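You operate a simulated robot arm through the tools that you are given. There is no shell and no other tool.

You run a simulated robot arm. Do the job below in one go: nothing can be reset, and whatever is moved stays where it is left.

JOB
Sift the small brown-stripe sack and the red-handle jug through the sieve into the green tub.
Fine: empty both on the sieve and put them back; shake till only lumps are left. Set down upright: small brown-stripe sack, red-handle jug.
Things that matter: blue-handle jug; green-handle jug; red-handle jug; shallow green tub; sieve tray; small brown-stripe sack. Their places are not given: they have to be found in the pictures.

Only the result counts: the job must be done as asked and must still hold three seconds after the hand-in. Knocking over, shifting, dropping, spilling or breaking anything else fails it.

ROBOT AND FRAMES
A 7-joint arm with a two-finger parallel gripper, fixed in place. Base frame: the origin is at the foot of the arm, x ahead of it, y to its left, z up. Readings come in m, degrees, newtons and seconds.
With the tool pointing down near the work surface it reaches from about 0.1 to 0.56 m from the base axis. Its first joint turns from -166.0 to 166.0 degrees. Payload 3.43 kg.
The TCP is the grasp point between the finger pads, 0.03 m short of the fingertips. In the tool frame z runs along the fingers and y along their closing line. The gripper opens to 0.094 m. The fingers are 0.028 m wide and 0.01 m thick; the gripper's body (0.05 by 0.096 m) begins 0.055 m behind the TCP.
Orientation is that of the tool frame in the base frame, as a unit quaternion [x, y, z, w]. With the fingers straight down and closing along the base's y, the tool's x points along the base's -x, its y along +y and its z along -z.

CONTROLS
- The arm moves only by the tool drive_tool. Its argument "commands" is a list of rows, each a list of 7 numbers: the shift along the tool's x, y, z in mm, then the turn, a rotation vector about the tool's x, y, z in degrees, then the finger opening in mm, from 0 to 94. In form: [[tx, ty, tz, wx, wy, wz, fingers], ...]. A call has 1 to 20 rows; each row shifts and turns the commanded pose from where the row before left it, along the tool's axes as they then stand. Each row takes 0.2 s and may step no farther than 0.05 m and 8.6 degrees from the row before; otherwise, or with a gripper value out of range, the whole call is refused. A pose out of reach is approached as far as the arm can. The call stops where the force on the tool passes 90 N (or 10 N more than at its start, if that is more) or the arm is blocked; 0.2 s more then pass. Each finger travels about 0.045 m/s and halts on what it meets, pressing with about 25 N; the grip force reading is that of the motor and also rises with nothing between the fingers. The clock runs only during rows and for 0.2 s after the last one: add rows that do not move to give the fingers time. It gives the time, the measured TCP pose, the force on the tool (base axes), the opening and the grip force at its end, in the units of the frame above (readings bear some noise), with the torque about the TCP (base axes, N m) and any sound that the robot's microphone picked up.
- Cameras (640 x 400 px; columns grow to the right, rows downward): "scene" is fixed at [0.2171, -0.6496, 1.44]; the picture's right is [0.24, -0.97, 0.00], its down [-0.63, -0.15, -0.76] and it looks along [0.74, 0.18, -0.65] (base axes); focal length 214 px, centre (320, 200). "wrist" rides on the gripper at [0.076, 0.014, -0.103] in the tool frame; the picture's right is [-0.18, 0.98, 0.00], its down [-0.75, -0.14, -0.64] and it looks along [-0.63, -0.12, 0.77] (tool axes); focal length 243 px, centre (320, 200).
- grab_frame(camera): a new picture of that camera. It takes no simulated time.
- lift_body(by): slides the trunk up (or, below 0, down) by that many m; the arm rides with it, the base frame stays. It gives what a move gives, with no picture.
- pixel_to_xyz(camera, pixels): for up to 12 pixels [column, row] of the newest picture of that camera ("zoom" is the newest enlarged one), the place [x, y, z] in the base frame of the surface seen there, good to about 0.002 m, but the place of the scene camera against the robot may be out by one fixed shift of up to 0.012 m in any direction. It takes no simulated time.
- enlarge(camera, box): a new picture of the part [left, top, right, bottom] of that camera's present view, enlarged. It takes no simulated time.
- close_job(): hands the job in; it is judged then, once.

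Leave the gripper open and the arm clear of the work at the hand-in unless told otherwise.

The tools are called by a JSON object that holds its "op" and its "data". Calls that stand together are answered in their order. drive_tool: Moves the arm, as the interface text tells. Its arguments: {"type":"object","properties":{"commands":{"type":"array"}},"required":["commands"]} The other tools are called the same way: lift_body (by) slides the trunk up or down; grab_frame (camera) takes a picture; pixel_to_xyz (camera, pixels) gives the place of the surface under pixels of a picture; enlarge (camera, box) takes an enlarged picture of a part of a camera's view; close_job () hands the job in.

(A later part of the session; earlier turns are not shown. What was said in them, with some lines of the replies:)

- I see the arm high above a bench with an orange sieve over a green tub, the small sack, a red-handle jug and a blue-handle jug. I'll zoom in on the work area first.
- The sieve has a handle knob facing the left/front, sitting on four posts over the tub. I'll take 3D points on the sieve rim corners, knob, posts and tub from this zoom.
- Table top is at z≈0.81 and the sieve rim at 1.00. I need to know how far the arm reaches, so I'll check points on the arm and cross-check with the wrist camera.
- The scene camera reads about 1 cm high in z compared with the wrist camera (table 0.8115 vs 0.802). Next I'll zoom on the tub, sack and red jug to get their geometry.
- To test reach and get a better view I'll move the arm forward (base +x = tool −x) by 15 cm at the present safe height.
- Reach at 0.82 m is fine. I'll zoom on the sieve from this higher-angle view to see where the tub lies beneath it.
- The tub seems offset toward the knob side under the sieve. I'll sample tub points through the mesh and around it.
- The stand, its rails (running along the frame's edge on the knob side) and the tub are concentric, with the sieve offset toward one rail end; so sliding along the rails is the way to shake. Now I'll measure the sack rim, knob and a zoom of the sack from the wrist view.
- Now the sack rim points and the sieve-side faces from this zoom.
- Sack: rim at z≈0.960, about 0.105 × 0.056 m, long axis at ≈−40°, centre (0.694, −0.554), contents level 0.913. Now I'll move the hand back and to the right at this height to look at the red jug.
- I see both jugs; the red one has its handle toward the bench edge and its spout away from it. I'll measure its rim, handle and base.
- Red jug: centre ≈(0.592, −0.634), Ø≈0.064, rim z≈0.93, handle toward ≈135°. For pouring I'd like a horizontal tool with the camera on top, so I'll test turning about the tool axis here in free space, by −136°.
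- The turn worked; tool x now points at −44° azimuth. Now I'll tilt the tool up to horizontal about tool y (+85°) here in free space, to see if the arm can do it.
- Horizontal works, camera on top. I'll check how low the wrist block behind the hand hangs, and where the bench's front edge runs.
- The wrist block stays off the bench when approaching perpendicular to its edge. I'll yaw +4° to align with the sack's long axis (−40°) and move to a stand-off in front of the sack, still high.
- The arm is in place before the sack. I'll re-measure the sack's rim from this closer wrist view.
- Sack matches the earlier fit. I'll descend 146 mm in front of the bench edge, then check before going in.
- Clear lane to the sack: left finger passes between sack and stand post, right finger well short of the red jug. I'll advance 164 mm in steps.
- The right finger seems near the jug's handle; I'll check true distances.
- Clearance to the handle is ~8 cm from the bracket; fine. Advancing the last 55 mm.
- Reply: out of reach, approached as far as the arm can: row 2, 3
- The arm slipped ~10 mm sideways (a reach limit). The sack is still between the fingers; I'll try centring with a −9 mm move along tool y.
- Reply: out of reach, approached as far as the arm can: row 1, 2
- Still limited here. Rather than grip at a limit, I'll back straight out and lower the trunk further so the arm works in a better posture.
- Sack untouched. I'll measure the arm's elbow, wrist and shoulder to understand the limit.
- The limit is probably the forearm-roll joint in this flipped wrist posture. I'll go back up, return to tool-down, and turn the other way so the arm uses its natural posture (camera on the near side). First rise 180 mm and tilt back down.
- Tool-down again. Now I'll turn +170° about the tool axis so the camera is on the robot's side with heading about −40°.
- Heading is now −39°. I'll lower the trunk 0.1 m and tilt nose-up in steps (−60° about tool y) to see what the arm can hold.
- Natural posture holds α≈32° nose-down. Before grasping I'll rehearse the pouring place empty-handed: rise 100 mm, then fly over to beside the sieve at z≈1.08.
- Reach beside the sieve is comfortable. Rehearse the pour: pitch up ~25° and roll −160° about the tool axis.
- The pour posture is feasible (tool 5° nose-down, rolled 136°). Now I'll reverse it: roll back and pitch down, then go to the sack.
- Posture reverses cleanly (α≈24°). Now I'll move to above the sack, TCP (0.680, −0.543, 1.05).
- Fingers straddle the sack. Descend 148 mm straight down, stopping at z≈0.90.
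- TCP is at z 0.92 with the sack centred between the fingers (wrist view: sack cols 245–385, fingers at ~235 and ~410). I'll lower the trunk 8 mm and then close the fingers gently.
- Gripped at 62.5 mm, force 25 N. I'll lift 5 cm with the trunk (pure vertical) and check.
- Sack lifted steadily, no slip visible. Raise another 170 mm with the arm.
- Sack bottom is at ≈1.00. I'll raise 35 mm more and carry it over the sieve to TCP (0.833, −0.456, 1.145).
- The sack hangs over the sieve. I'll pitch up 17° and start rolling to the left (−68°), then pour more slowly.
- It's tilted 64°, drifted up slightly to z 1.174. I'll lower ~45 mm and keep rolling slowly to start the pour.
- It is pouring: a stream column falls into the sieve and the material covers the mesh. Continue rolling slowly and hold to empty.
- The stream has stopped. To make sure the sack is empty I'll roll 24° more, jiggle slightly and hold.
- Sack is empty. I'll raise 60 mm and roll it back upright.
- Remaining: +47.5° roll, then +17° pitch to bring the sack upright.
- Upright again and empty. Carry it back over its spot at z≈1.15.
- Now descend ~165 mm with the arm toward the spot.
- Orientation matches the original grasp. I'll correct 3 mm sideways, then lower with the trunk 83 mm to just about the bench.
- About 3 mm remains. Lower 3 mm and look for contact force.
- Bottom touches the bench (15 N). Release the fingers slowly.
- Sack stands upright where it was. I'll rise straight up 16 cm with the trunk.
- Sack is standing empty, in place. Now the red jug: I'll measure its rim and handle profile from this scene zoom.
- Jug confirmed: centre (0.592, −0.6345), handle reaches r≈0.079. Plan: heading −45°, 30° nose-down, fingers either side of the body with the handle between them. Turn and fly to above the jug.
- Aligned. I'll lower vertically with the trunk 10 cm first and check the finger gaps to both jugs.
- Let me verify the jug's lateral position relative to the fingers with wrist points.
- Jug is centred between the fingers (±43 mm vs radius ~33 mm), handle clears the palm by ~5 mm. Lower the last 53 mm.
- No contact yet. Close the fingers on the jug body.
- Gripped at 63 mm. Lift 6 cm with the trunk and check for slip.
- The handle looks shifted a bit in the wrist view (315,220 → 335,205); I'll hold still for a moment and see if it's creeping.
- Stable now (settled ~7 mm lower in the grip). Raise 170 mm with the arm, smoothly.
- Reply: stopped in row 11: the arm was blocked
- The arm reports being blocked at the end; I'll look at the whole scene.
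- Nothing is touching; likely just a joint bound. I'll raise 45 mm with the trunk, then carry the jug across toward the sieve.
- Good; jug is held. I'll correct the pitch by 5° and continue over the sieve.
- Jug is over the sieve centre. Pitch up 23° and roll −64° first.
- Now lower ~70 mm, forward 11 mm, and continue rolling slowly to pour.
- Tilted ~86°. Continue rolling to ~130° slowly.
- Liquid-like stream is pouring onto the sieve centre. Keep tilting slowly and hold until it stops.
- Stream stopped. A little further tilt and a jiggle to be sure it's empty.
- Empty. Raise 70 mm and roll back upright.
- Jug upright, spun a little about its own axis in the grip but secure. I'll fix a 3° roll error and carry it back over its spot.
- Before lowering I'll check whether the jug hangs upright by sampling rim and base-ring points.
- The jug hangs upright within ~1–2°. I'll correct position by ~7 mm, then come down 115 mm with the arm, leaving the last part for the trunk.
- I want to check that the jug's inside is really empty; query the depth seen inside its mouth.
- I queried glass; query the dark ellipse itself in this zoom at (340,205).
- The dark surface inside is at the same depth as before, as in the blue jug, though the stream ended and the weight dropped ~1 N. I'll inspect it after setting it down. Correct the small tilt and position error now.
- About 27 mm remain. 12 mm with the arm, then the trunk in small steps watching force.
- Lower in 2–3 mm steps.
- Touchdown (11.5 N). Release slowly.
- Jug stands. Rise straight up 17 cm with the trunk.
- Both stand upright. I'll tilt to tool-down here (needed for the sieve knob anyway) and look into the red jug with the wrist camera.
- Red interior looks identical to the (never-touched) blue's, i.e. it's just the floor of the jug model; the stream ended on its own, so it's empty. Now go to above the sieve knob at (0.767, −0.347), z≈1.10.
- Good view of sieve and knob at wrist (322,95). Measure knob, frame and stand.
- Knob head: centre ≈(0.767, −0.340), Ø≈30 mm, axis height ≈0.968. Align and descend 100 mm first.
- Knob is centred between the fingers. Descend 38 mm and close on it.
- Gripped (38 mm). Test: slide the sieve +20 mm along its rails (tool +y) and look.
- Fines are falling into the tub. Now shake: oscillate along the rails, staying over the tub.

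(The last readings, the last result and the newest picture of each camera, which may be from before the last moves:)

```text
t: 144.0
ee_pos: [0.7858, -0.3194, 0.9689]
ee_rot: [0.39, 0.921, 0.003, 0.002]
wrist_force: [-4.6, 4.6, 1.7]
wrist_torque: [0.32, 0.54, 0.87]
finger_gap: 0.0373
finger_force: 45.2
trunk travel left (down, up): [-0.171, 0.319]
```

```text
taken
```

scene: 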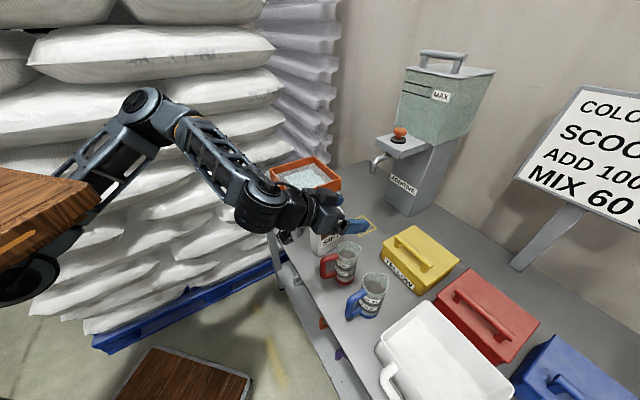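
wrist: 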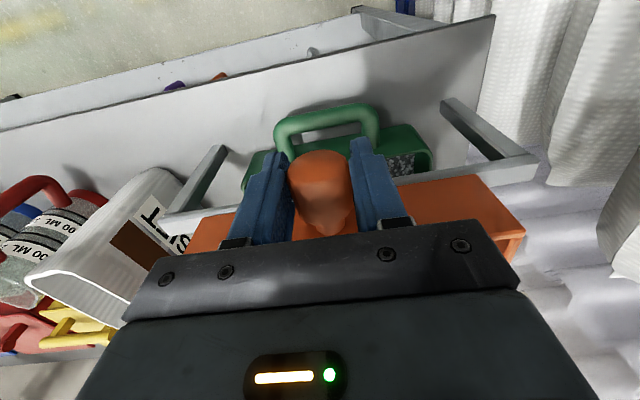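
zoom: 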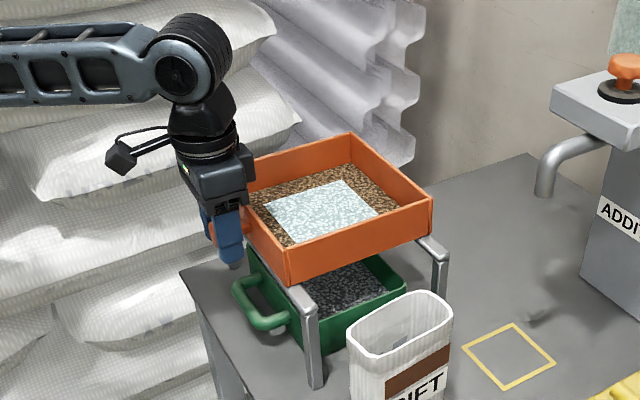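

Progress: the remaining layer turns brown (lumps) with the light patch still on top. Keep shaking.

{"op": "drive_tool", "data": {"commands": [[0, -18, 0, 0, 0, 0, 10], [0, 18, 0, 0, 0, 0, 10], [0, 18, 0, 0, 0, 0, 10], [0, -18, 0, 0, 0, 0, 10], [0, -18, 0, 0, 0, 0, 10], [0, 18, 0, 0, 0, 0, 10], [0, 18, 0, 0, 0, 0, 10], [0, -18, 0, 0, 0, 0, 10], [0, -18, 0, 0, 0, 0, 10], [0, 18, 0, 0, 0, 0, 10], [0, 18, 0, 0, 0, 0, 10], [0, -18, 0, 0, 0, 0, 10], [0, -18, 0, 0, 0, 0, 10], [0, 18, 0, 0, 0, 0, 10], [0, 18, 0, 0, 0, 0, 10], [0, -18, 0, 0, 0, 0, 10], [0, -18, 0, 0, 0, 0, 10], [0, 18, 0, 0, 0, 0, 10], [0, 0, 0, 0, 0, 0, 10]]}}

{"op": "enlarge", "data": {"camera": "scene", "box": [210, 110, 390, 240]}}

```text
t: 148.0
ee_pos: [0.786, -0.3196, 0.9706]
ee_rot: [0.39, 0.921, 0.001, 0.004]
wrist_force: [4.8, -4.8, 30.2]
wrist_torque: [-0.31, -0.47, 1.28]
finger_gap: 0.0368
finger_force: 44.9
trunk travel left (down, up): [-0.171, 0.319]
```

```text
3.08 times, centred on (300, 175) of scene
```

zoom: 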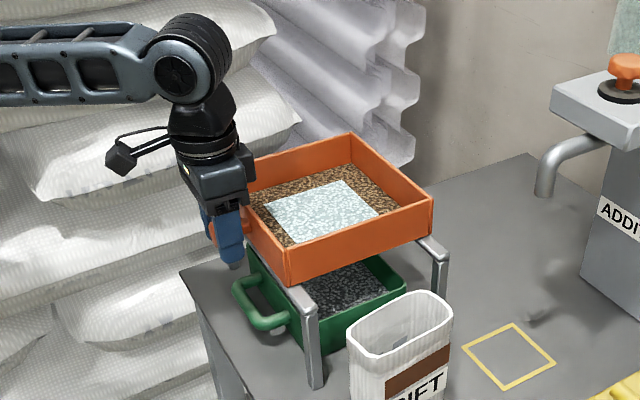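

I'll look closely at what's left on the mesh and in the tub.

{"op": "enlarge", "data": {"camera": "scene", "box": [275, 145, 335, 185]}}

{"op": "enlarge", "data": {"camera": "scene", "box": [275, 175, 335, 220]}}

```text
10.00 times, centred on (305, 165) of scene
```

zoom: 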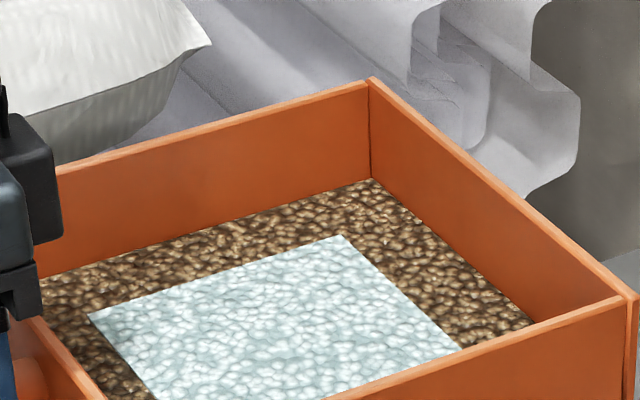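

```text
8.89 times, centred on (305, 198) of scene
```

zoom: 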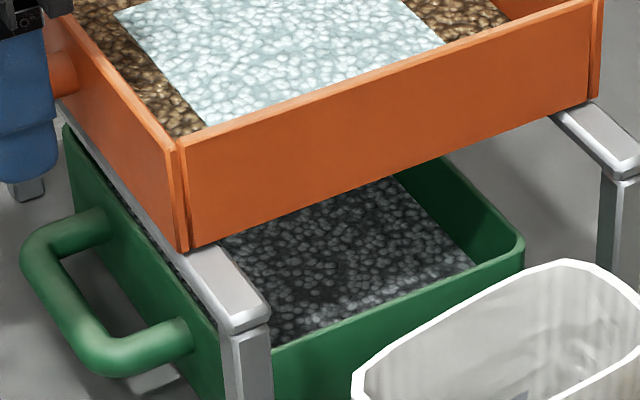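

Measure layer heights on the mesh and in the tub.

{"op": "pixel_to_xyz", "data": {"camera": "scene", "pixels": [[290, 171], [300, 162], [320, 170], [305, 170], [310, 175], [305, 176], [310, 203], [300, 205], [316, 204]]}}

{"op": "drive_tool", "data": {"commands": [[0, 0, -1.5, 0, 0, 0, 10], [0, 0, 0, 0, 0, 0, 10]]}}

```text
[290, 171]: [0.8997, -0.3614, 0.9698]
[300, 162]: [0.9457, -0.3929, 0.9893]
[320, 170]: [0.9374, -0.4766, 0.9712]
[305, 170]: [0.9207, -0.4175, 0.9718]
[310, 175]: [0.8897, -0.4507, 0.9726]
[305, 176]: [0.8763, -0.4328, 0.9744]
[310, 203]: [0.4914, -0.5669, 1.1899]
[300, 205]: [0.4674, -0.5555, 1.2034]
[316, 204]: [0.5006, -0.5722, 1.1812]
```

```text
t: 148.6
ee_pos: [0.7864, -0.3206, 0.97]
ee_rot: [0.39, 0.921, 0.003, 0.004]
wrist_force: [10.2, -12.7, 19.0]
wrist_torque: [-0.81, -1.04, 0.95]
finger_gap: 0.0371
finger_force: 45.4
trunk travel left (down, up): [-0.171, 0.319]
```

Those were from an older scene picture; take a fresh one and re-measure.

{"op": "grab_frame", "data": {"camera": "scene"}}

{"op": "pixel_to_xyz", "data": {"camera": "scene", "pixels": [[285, 177], [308, 165], [322, 175], [300, 172], [305, 176], [310, 172], [310, 203], [303, 206], [316, 204]]}}

```text
taken
```

scene: 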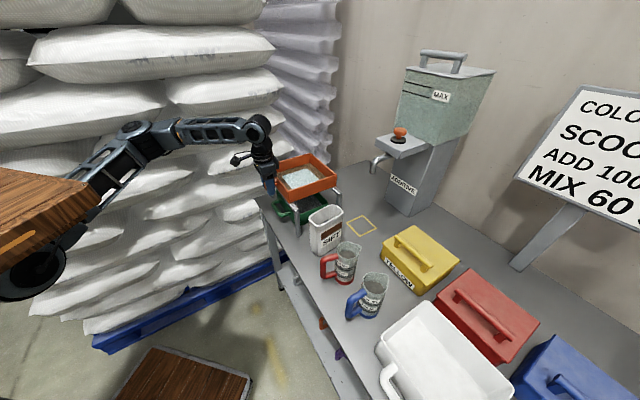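

```text
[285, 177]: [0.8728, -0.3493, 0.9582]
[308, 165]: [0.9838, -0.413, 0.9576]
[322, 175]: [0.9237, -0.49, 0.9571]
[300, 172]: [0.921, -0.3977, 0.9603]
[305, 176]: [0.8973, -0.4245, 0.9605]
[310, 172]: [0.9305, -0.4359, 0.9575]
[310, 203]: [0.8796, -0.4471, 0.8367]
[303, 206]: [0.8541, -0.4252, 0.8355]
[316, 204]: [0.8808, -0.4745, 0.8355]
```

Layer on the mesh dropped from ~16 mm to ~3.5 mm; the light patch is ~2.5 mm on top. I'll ease the downward load by lifting 2 mm and shake more.

{"op": "drive_tool", "data": {"commands": [[-1, 0, -2, 0, 0, 0, 10], [0, -18, 0, 0, 0, 0, 10], [0, 18, 0, 0, 0, 0, 10], [0, 18, 0, 0, 0, 0, 10], [0, -18, 0, 0, 0, 0, 10], [0, -18, 0, 0, 0, 0, 10], [0, 18, 0, 0, 0, 0, 10], [0, 18, 0, 0, 0, 0, 10], [0, -18, 0, 0, 0, 0, 10], [0, -18, 0, 0, 0, 0, 10], [0, 18, 0, 0, 0, 0, 10], [0, 18, 0, 0, 0, 0, 10], [0, -18, 0, 0, 0, 0, 10], [0, -18, 0, 0, 0, 0, 10], [0, 18, 0, 0, 0, 0, 10], [0, 18, 0, 0, 0, 0, 10], [0, -18, 0, 0, 0, 0, 10], [0, -18, 0, 0, 0, 0, 10], [0, 18, 0, 0, 0, 0, 10], [0, 0, 0, 0, 0, 0, 10]]}}

{"op": "grab_frame", "data": {"camera": "scene"}}

{"op": "pixel_to_xyz", "data": {"camera": "scene", "pixels": [[285, 177], [308, 165], [322, 175], [300, 172], [305, 176], [310, 172], [310, 203], [303, 206], [316, 204]]}}

{"op": "enlarge", "data": {"camera": "scene", "box": [260, 140, 340, 220]}}

```text
t: 152.8
ee_pos: [0.7875, -0.3199, 0.974]
ee_rot: [0.39, 0.921, 0.002, 0.004]
wrist_force: [4.3, -3.5, 10.3]
wrist_torque: [-0.37, -0.52, 1.34]
finger_gap: 0.0354
finger_force: 45.3
trunk travel left (down, up): [-0.171, 0.319]
```

```text
taken
```

scene: 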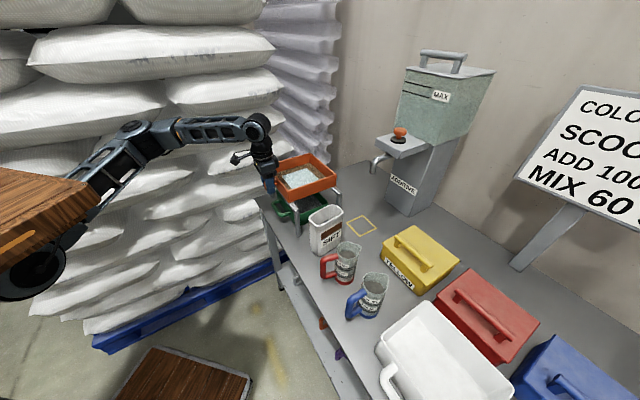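

```text
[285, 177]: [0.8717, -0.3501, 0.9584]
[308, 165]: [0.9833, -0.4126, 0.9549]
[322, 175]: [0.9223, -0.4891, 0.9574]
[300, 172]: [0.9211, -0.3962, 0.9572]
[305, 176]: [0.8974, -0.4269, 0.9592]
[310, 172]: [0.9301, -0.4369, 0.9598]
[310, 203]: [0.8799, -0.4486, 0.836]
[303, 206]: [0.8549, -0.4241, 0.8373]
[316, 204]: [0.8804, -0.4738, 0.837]
```

```text
5.00 times, centred on (300, 180) of scene
```

zoom: 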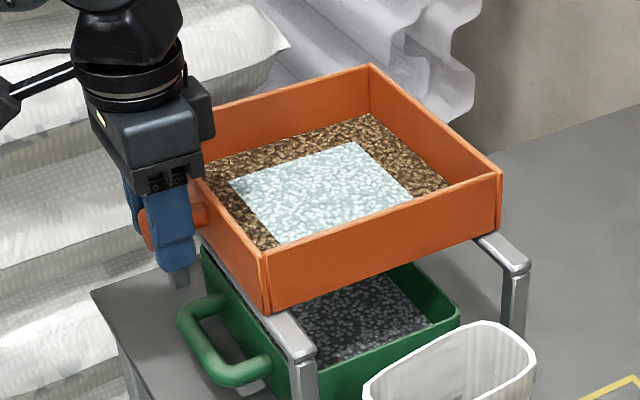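

No further change in that round, so fines may already be through. One more, more vigorous round (25 mm/row) to see if the light patch changes.

{"op": "drive_tool", "data": {"commands": [[0, -25, 0, 0, 0, 0, 10], [0, 25, 0, 0, 0, 0, 10], [0, 25, 0, 0, 0, 0, 10], [0, -25, 0, 0, 0, 0, 10], [0, -25, 0, 0, 0, 0, 10], [0, 25, 0, 0, 0, 0, 10], [0, 25, 0, 0, 0, 0, 10], [0, -25, 0, 0, 0, 0, 10], [0, -25, 0, 0, 0, 0, 10], [0, 25, 0, 0, 0, 0, 10], [0, 25, 0, 0, 0, 0, 10], [0, -25, 0, 0, 0, 0, 10], [0, -25, 0, 0, 0, 0, 10], [0, 25, 0, 0, 0, 0, 10], [0, 25, 0, 0, 0, 0, 10], [0, -25, 0, 0, 0, 0, 10], [0, -25, 0, 0, 0, 0, 10], [0, 25, 0, 0, 0, 0, 10], [0, 0, 0, 0, 0, 0, 10]]}}

{"op": "grab_frame", "data": {"camera": "scene"}}

{"op": "pixel_to_xyz", "data": {"camera": "scene", "pixels": [[285, 177], [308, 165], [322, 175], [300, 172], [305, 176], [310, 172], [310, 203], [303, 206], [316, 204]]}}

{"op": "enlarge", "data": {"camera": "scene", "box": [260, 140, 340, 220]}}

```text
t: 156.8
ee_pos: [0.7866, -0.3195, 0.9734]
ee_rot: [0.39, 0.921, 0.002, 0.004]
wrist_force: [7.1, -8.1, 33.1]
wrist_torque: [0.0, -0.26, 1.43]
finger_gap: 0.0358
finger_force: 45.2
trunk travel left (down, up): [-0.171, 0.319]
```

```text
taken
```

scene: 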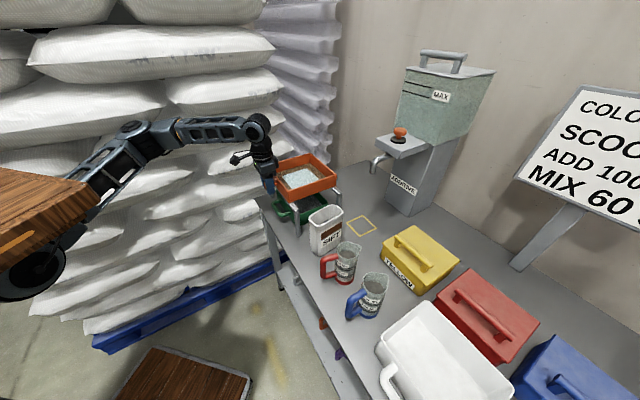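

```text
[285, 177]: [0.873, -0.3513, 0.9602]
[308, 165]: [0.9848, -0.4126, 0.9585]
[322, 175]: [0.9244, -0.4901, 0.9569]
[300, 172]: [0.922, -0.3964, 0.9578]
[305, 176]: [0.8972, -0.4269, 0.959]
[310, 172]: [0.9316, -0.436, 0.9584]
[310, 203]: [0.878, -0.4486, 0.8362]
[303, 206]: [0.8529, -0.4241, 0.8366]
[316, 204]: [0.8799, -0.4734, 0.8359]
```

```text
5.00 times, centred on (300, 180) of scene
```

zoom: 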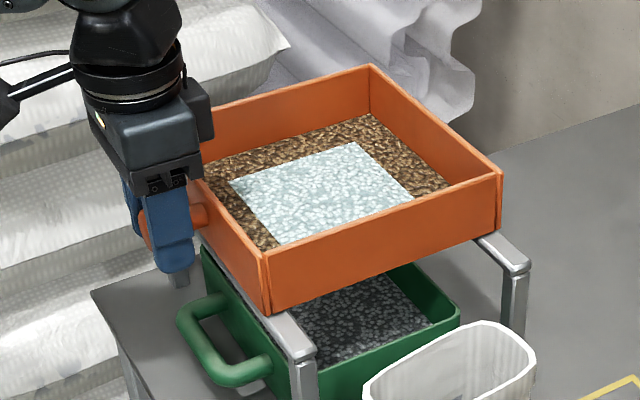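

Steady state: nothing more passes. I'll slide the sieve back to its starting place (−31 mm) and release the knob.

{"op": "drive_tool", "data": {"commands": [[0, -10, 0, 0, 0, 0, 10], [0, -10, 0, 0, 0, 0, 10], [0, -11, 0, 0, 0, 0, 10], [0, 0, 0, 0, 0, 0, 10]]}}

{"op": "drive_tool", "data": {"commands": [[0, 0, 0, 0, 0, 0, 40], [0, 0, 0, 0, 0, 0, 50], [0, 0, 0, 0, 0, 0, 60], [0, 0, 0, 0, 0, 0, 70], [0, 0, 0, 0, 0, 0, 70]]}}

{"op": "grab_frame", "data": {"camera": "scene"}}

{"op": "grab_frame", "data": {"camera": "wrist"}}

{"op": "enlarge", "data": {"camera": "scene", "box": [250, 150, 370, 225]}}

```text
t: 157.8
ee_pos: [0.7664, -0.3413, 0.9728]
ee_rot: [0.389, 0.921, 0.003, 0.005]
wrist_force: [12.1, 5.0, 38.7]
wrist_torque: [0.16, -0.01, 0.66]
finger_gap: 0.0355
finger_force: 45.0
trunk travel left (down, up): [-0.171, 0.319]
```

```text
t: 159.0
ee_pos: [0.7634, -0.3423, 0.9702]
ee_rot: [0.39, 0.921, 0.003, 0.003]
wrist_force: [0.4, -0.1, 0.3]
wrist_torque: [-0.04, -0.02, -0.02]
finger_gap: 0.0699
finger_force: 0.0
trunk travel left (down, up): [-0.171, 0.319]
```

```text
taken
```

scene: 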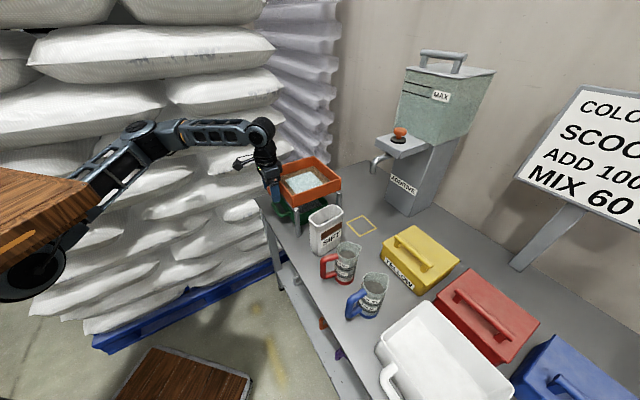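

```text
taken
```

wrist: 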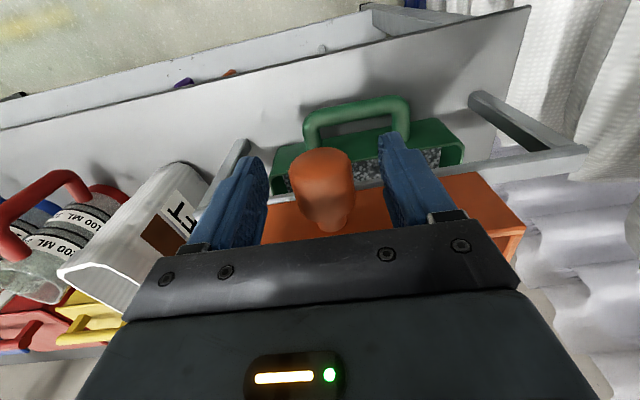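

```text
5.33 times, centred on (310, 188) of scene
```

zoom: 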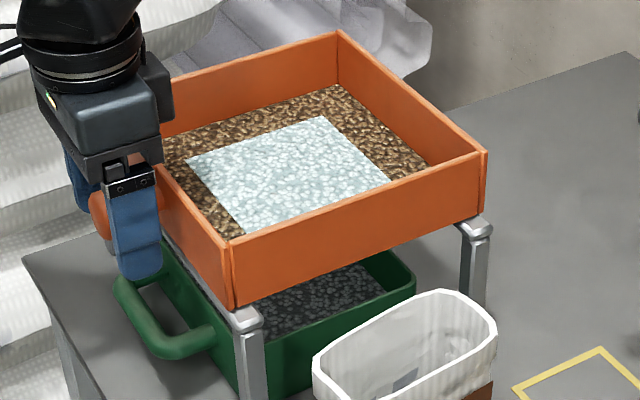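

The sieve is back exactly at its start corners. Rise 140 mm and look at sieve and sack from above.

{"op": "drive_tool", "data": {"commands": [[0, 0, -20, 0, 0, 0, 70], [0, 0, -20, 0, 0, 0, 70], [0, 0, -20, 0, 0, 0, 70], [0, 0, -20, 0, 0, 0, 70], [0, 0, -20, 0, 0, 0, 70], [0, 0, -20, 0, 0, 0, 70], [0, 0, -20, 0, 0, 0, 70], [0, 0, 0, 0, 0, 0, 70]]}}

{"op": "grab_frame", "data": {"camera": "wrist"}}

{"op": "enlarge", "data": {"camera": "wrist", "box": [130, 80, 430, 260]}}

```text
t: 160.8
ee_pos: [0.7645, -0.3436, 1.1116]
ee_rot: [0.39, 0.921, 0.003, 0.003]
wrist_force: [-0.3, 0.0, -0.4]
wrist_torque: [-0.01, 0.03, -0.02]
finger_gap: 0.0703
finger_force: 0.0
trunk travel left (down, up): [-0.171, 0.319]
```

```text
taken
```

wrist: 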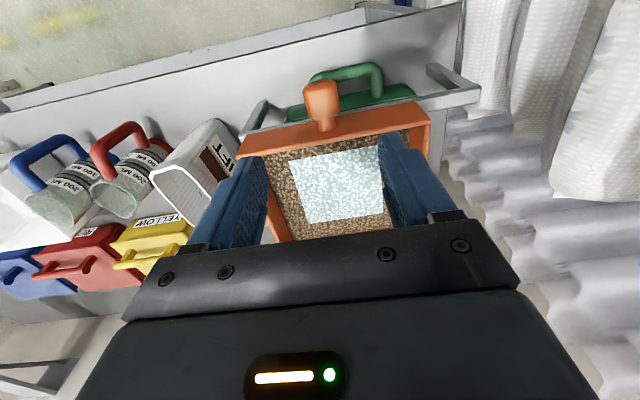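

```text
2.13 times, centred on (280, 170) of wrist
```

zoom: 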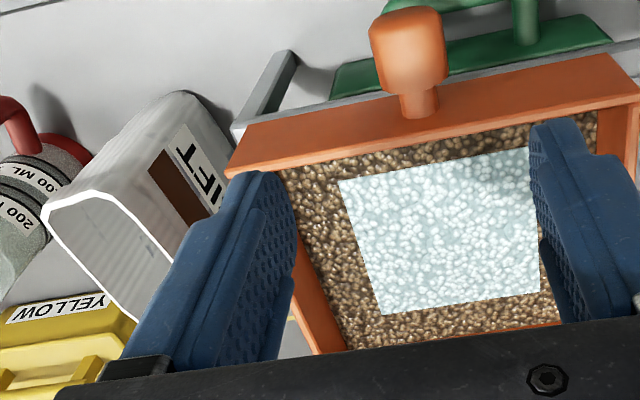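

Only brown lumps plus a thin pale layer in the middle remain, unchanged over two rounds. To verify the tub I'll move back from the knob, pitch to 60° and look under the sieve from the front.

{"op": "drive_tool", "data": {"commands": [[20, 0, 0, 0, 0, 0, 70], [20, 0, 0, 0, 0, 0, 70], [20, 0, 0, 0, 0, 0, 70], [20, 0, 0, 0, 0, 0, 70], [0, 0, 0, 0, -7.5, 0, 70], [0, 0, 0, 0, -7.5, 0, 70], [0, 0, 0, 0, -7.5, 0, 70], [0, 0, 0, 0, -7.5, 0, 70], [9.5, 0, 16.4, 0, 0, 0, 70], [9.5, 0, 16.4, 0, 0, 0, 70], [9.5, 0, 16.4, 0, 0, 0, 70], [9.5, 0, 16.4, 0, 0, 0, 70], [9.5, 0, 16.4, 0, 0, 0, 70], [9.5, 0, 16.4, 0, 0, 0, 70], [0, 0, 0, 0, 0, 0, 70]]}}

{"op": "grab_frame", "data": {"camera": "wrist"}}

```text
t: 164.2
ee_pos: [0.6596, -0.3168, 1.0057]
ee_rot: [0.446, 0.855, -0.102, 0.245]
wrist_force: [0.7, -0.3, 0.7]
wrist_torque: [0.02, 0.03, -0.06]
finger_gap: 0.0699
finger_force: 0.1
trunk travel left (down, up): [-0.171, 0.319]
stopped in row 15: the arm was blocked; the commanded pose is now the measured one
```

```text
taken
```

wrist: 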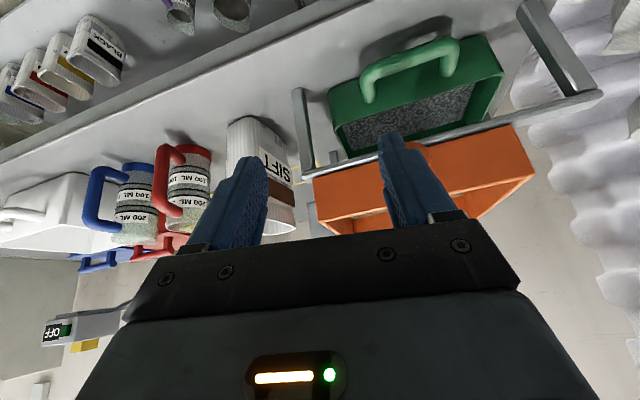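

The view shows the tub contents under the sieve; zoom in.

{"op": "enlarge", "data": {"camera": "wrist", "box": [290, 20, 550, 200]}}

{"op": "enlarge", "data": {"camera": "scene", "box": [260, 150, 345, 250]}}

```text
2.22 times, centred on (420, 110) of wrist
```

zoom: 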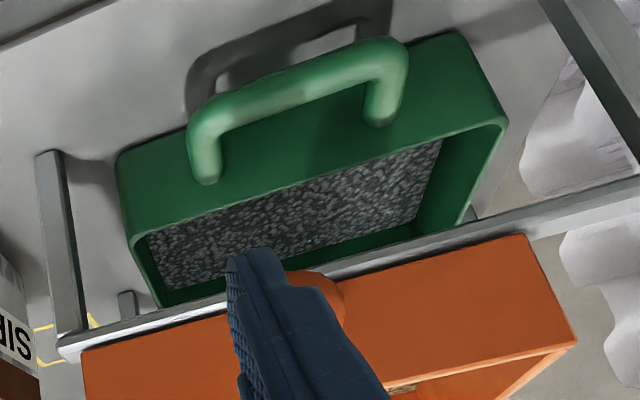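

```text
4.00 times, centred on (302, 200) of scene
```

zoom: 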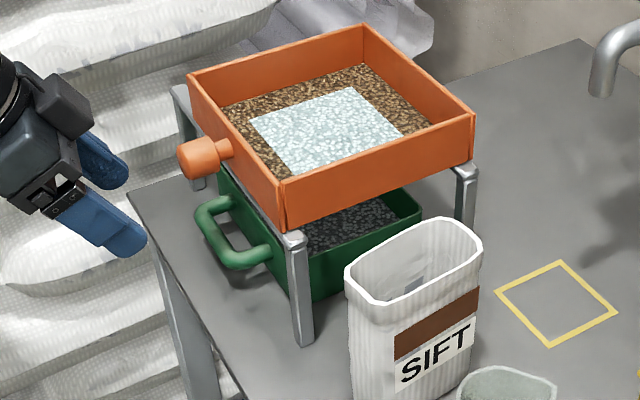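

Tub holds a uniform grey layer, nothing spilled on the bench. I'll measure more carefully the heights of lump layer vs. pale patch on the mesh with several fresh points.

{"op": "grab_frame", "data": {"camera": "scene"}}

{"op": "enlarge", "data": {"camera": "scene", "box": [270, 150, 350, 200]}}

{"op": "pixel_to_xyz", "data": {"camera": "zoom", "pixels": [[300, 200], [320, 180], [340, 200], [330, 230], [290, 220], [360, 210], [200, 200], [230, 165], [390, 110], [430, 150], [470, 190], [330, 130]]}}

```text
taken
```

scene: 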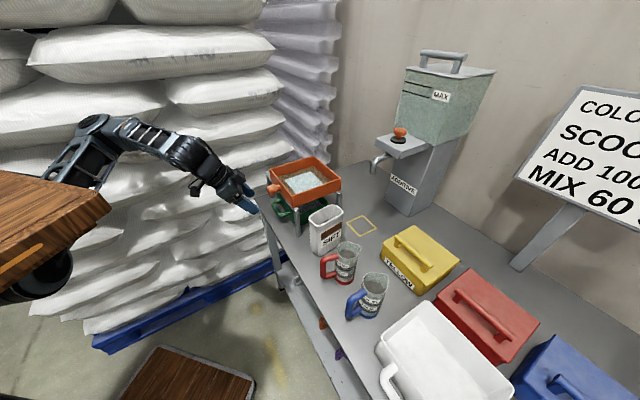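

```text
8.00 times, centred on (310, 175) of scene
```

zoom: 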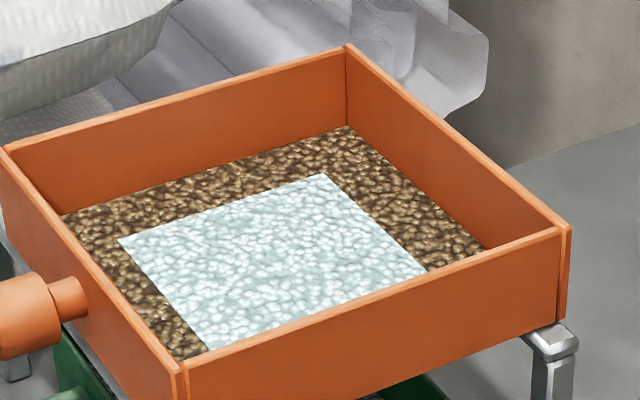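

```text
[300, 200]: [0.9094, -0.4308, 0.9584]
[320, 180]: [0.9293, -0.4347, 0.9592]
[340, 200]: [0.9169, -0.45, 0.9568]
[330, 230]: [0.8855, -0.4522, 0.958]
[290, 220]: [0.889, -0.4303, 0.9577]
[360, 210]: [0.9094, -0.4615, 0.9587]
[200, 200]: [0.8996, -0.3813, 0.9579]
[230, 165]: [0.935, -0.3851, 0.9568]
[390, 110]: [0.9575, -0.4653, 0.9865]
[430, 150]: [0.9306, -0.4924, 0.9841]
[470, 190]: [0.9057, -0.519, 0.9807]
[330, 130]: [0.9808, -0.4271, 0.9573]
```

Heights: lumps ≈3 mm, patch ≈4 mm above mesh, versus ≈17/19 mm before, while the tub rose ~20 mm, so both materials' fines have passed. I'll check inside the sack (small dark spot at the bottom) and the bench for spills.

{"op": "enlarge", "data": {"camera": "scene", "box": [300, 195, 360, 260]}}

{"op": "pixel_to_xyz", "data": {"camera": "zoom", "pixels": [[300, 145], [330, 125], [350, 110], [320, 160], [290, 150]]}}

{"op": "enlarge", "data": {"camera": "scene", "box": [300, 230, 410, 330]}}

```text
6.15 times, centred on (330, 228) of scene
```

zoom: 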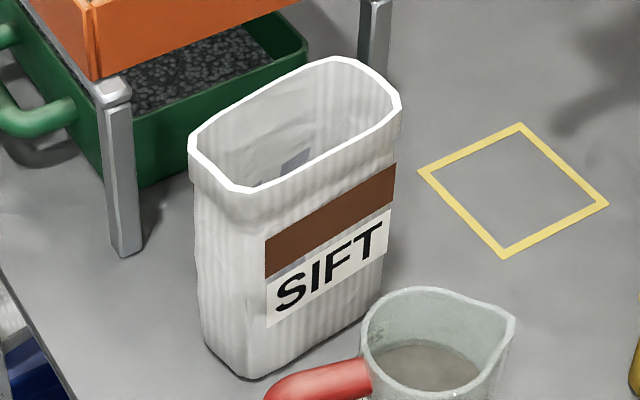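

```text
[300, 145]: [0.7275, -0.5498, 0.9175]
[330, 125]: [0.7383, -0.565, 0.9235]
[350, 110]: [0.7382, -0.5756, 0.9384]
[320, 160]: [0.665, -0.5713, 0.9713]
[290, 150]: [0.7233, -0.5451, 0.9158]
```

```text
4.00 times, centred on (355, 280) of scene
```

zoom: 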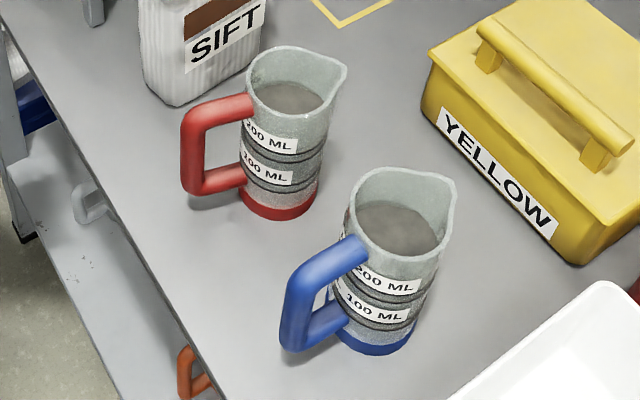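

Sack is empty, jugs and bench undisturbed. Now open the gripper fully and move clear: trunk up 15 cm, then back away.

{"op": "lift_body", "data": {"by": 0.15}}

{"op": "drive_tool", "data": {"commands": [[15, 0, -10, 0, 0, 0, 94], [15, 0, -10, 0, 0, 0, 94], [15, 0, -10, 0, 0, 0, 94], [15, 0, -10, 0, 0, 0, 94], [0, 0, 0, 0, 0, 0, 94], [0, 0, 0, 0, 0, 0, 94]]}}

{"op": "grab_frame", "data": {"camera": "scene"}}

{"op": "enlarge", "data": {"camera": "scene", "box": [240, 140, 420, 330]}}

```text
t: 165.2
ee_pos: [0.6301, -0.3231, 1.0578]
ee_rot: [0.465, 0.848, -0.17, 0.187]
wrist_force: [0.8, 0.2, 0.1]
wrist_torque: [0.0, -0.01, -0.04]
finger_gap: 0.0699
finger_force: 0.1
trunk travel left (down, up): [-0.25, 0.24]
stopped: the arm was blocked; the commanded pose is now the measured one
```

```text
t: 166.2
ee_pos: [0.5265, -0.304, 1.0621]
ee_rot: [0.575, 0.778, -0.199, 0.16]
wrist_force: [1.1, -1.2, 2.5]
wrist_torque: [0.12, -0.03, 0.04]
finger_gap: 0.094
finger_force: 0.1
trunk travel left (down, up): [-0.25, 0.24]
stopped in row 5: the arm was blocked; the commanded pose is now the measured one
```

```text
taken
```

scene: 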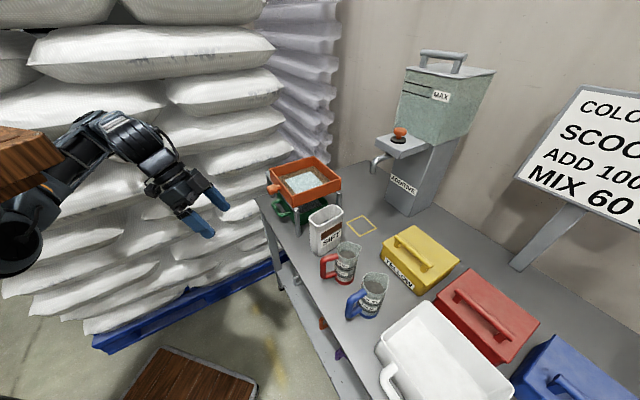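

```text
2.11 times, centred on (330, 235) of scene
```

zoom: 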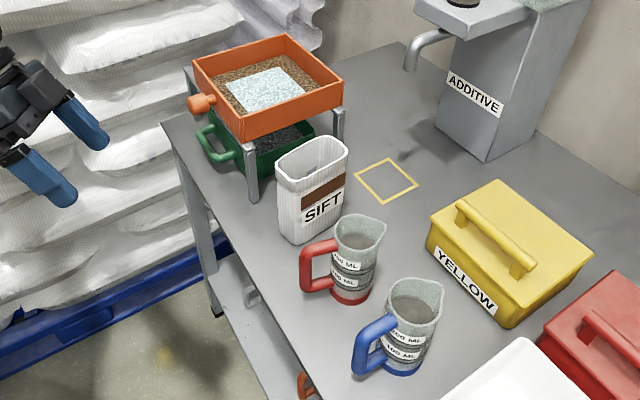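

Everything on the bench looks right, but the arm reports being blocked (elbow perhaps at a limit or near the sack pile). I'll move the hand away from the pile, toward −y and up, to a free posture.

{"op": "drive_tool", "data": {"commands": [[-17.2, -5.1, -1.3, 0, 0, 0, 94], [-17.2, -5.1, -1.3, 0, 0, 0, 94], [-17.2, -5.1, -1.3, 0, 0, 0, 94], [-17.2, -5.1, -1.3, 0, 0, 0, 94], [-17.2, -5.1, -1.3, 0, 0, 0, 94], [-17.2, -5.1, -1.3, 0, 0, 0, 94], [0, 0, 0, 0, 0, 0, 94]]}}

{"op": "grab_frame", "data": {"camera": "scene"}}

```text
t: 167.8
ee_pos: [0.5814, -0.3528, 1.1169]
ee_rot: [0.516, 0.816, -0.195, 0.171]
wrist_force: [-0.3, 0.4, -0.4]
wrist_torque: [0.0, 0.01, 0.01]
finger_gap: 0.094
finger_force: 0.0
trunk travel left (down, up): [-0.25, 0.24]
```

```text
taken
```

scene: 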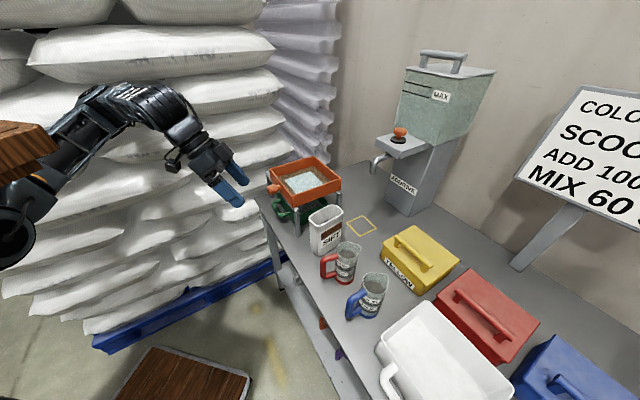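

Moving freely again. Quick check that the low wooden board on the floor (lower left) hasn't moved: compare with the earlier reading (0.2605, 0.1832, 0.1532) at pixel (150,375).

{"op": "pixel_to_xyz", "data": {"camera": "scene", "pixels": [[150, 375], [249, 376], [160, 349], [338, 34]]}}

{"op": "enlarge", "data": {"camera": "scene", "box": [90, 320, 290, 400]}}

{"op": "enlarge", "data": {"camera": "scene", "box": [240, 140, 420, 330]}}

```text
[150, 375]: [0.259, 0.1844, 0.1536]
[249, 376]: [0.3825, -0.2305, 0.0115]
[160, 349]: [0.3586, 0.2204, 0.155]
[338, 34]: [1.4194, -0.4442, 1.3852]
```

```text
3.20 times, centred on (190, 360) of scene
```

zoom: 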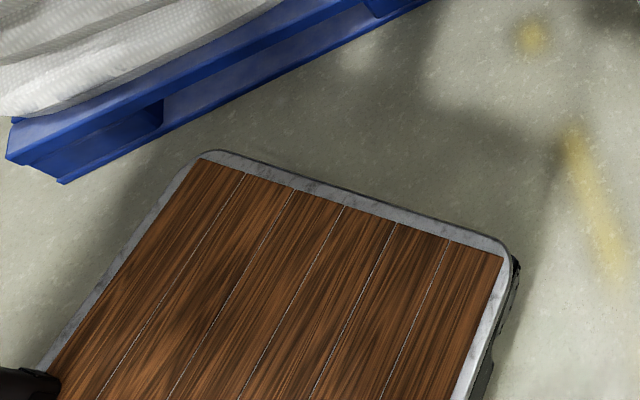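

```text
2.11 times, centred on (330, 235) of scene
```

zoom: 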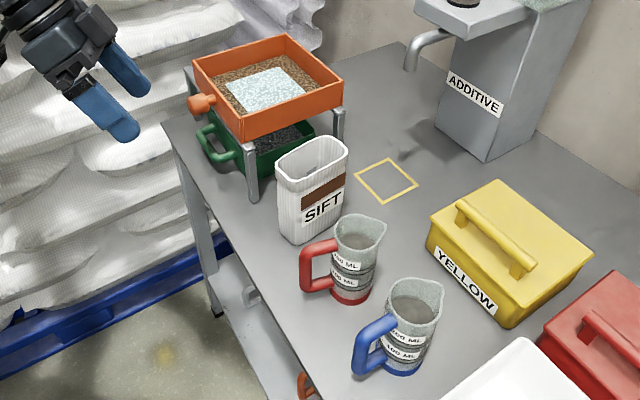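

Floor board unmoved, sack and red jug upright in their places, sieve back on its stand with only lumps, tub beneath with the fines, gripper open and clear. Handing in.

{"op": "close_job", "data": {}}

```text
The job is handed in.
```

I emptied the brown-stripe sack and the red-handle jug onto the sieve, sifted them into the green tub and handed the job in. I saw no result from the judging.

- **Sack and jug:** both are back upright within a few millimetres of where they were. The jug's handle points slightly to one side because the jug turned a little in the grip.
- **Sifting:** I shook the sieve along its rails until the last two rounds of shaking changed nothing. The layer on the mesh dropped from about 17 mm to about 3 mm. The tub now holds a layer roughly 20 mm deep. The sieve is back at its starting position.
- **Everything else:** I saw no spills, and nothing else on the bench looks moved. The gripper is open and the arm is clear of the work.

Two points I could not confirm directly:
- **Pale patch on the sieve:** a thin pale patch from the jug is still there on top of the brown lumps. I took it to be the jug's own lumps, since more shaking did not change it and rough volumes fit its fine material having passed. No separate patch of it shows in the tub.
- **Jug empty:** I judged it empty because the stream stopped on its own and the weight dropped. The surface visible inside looks the same as before pouring.
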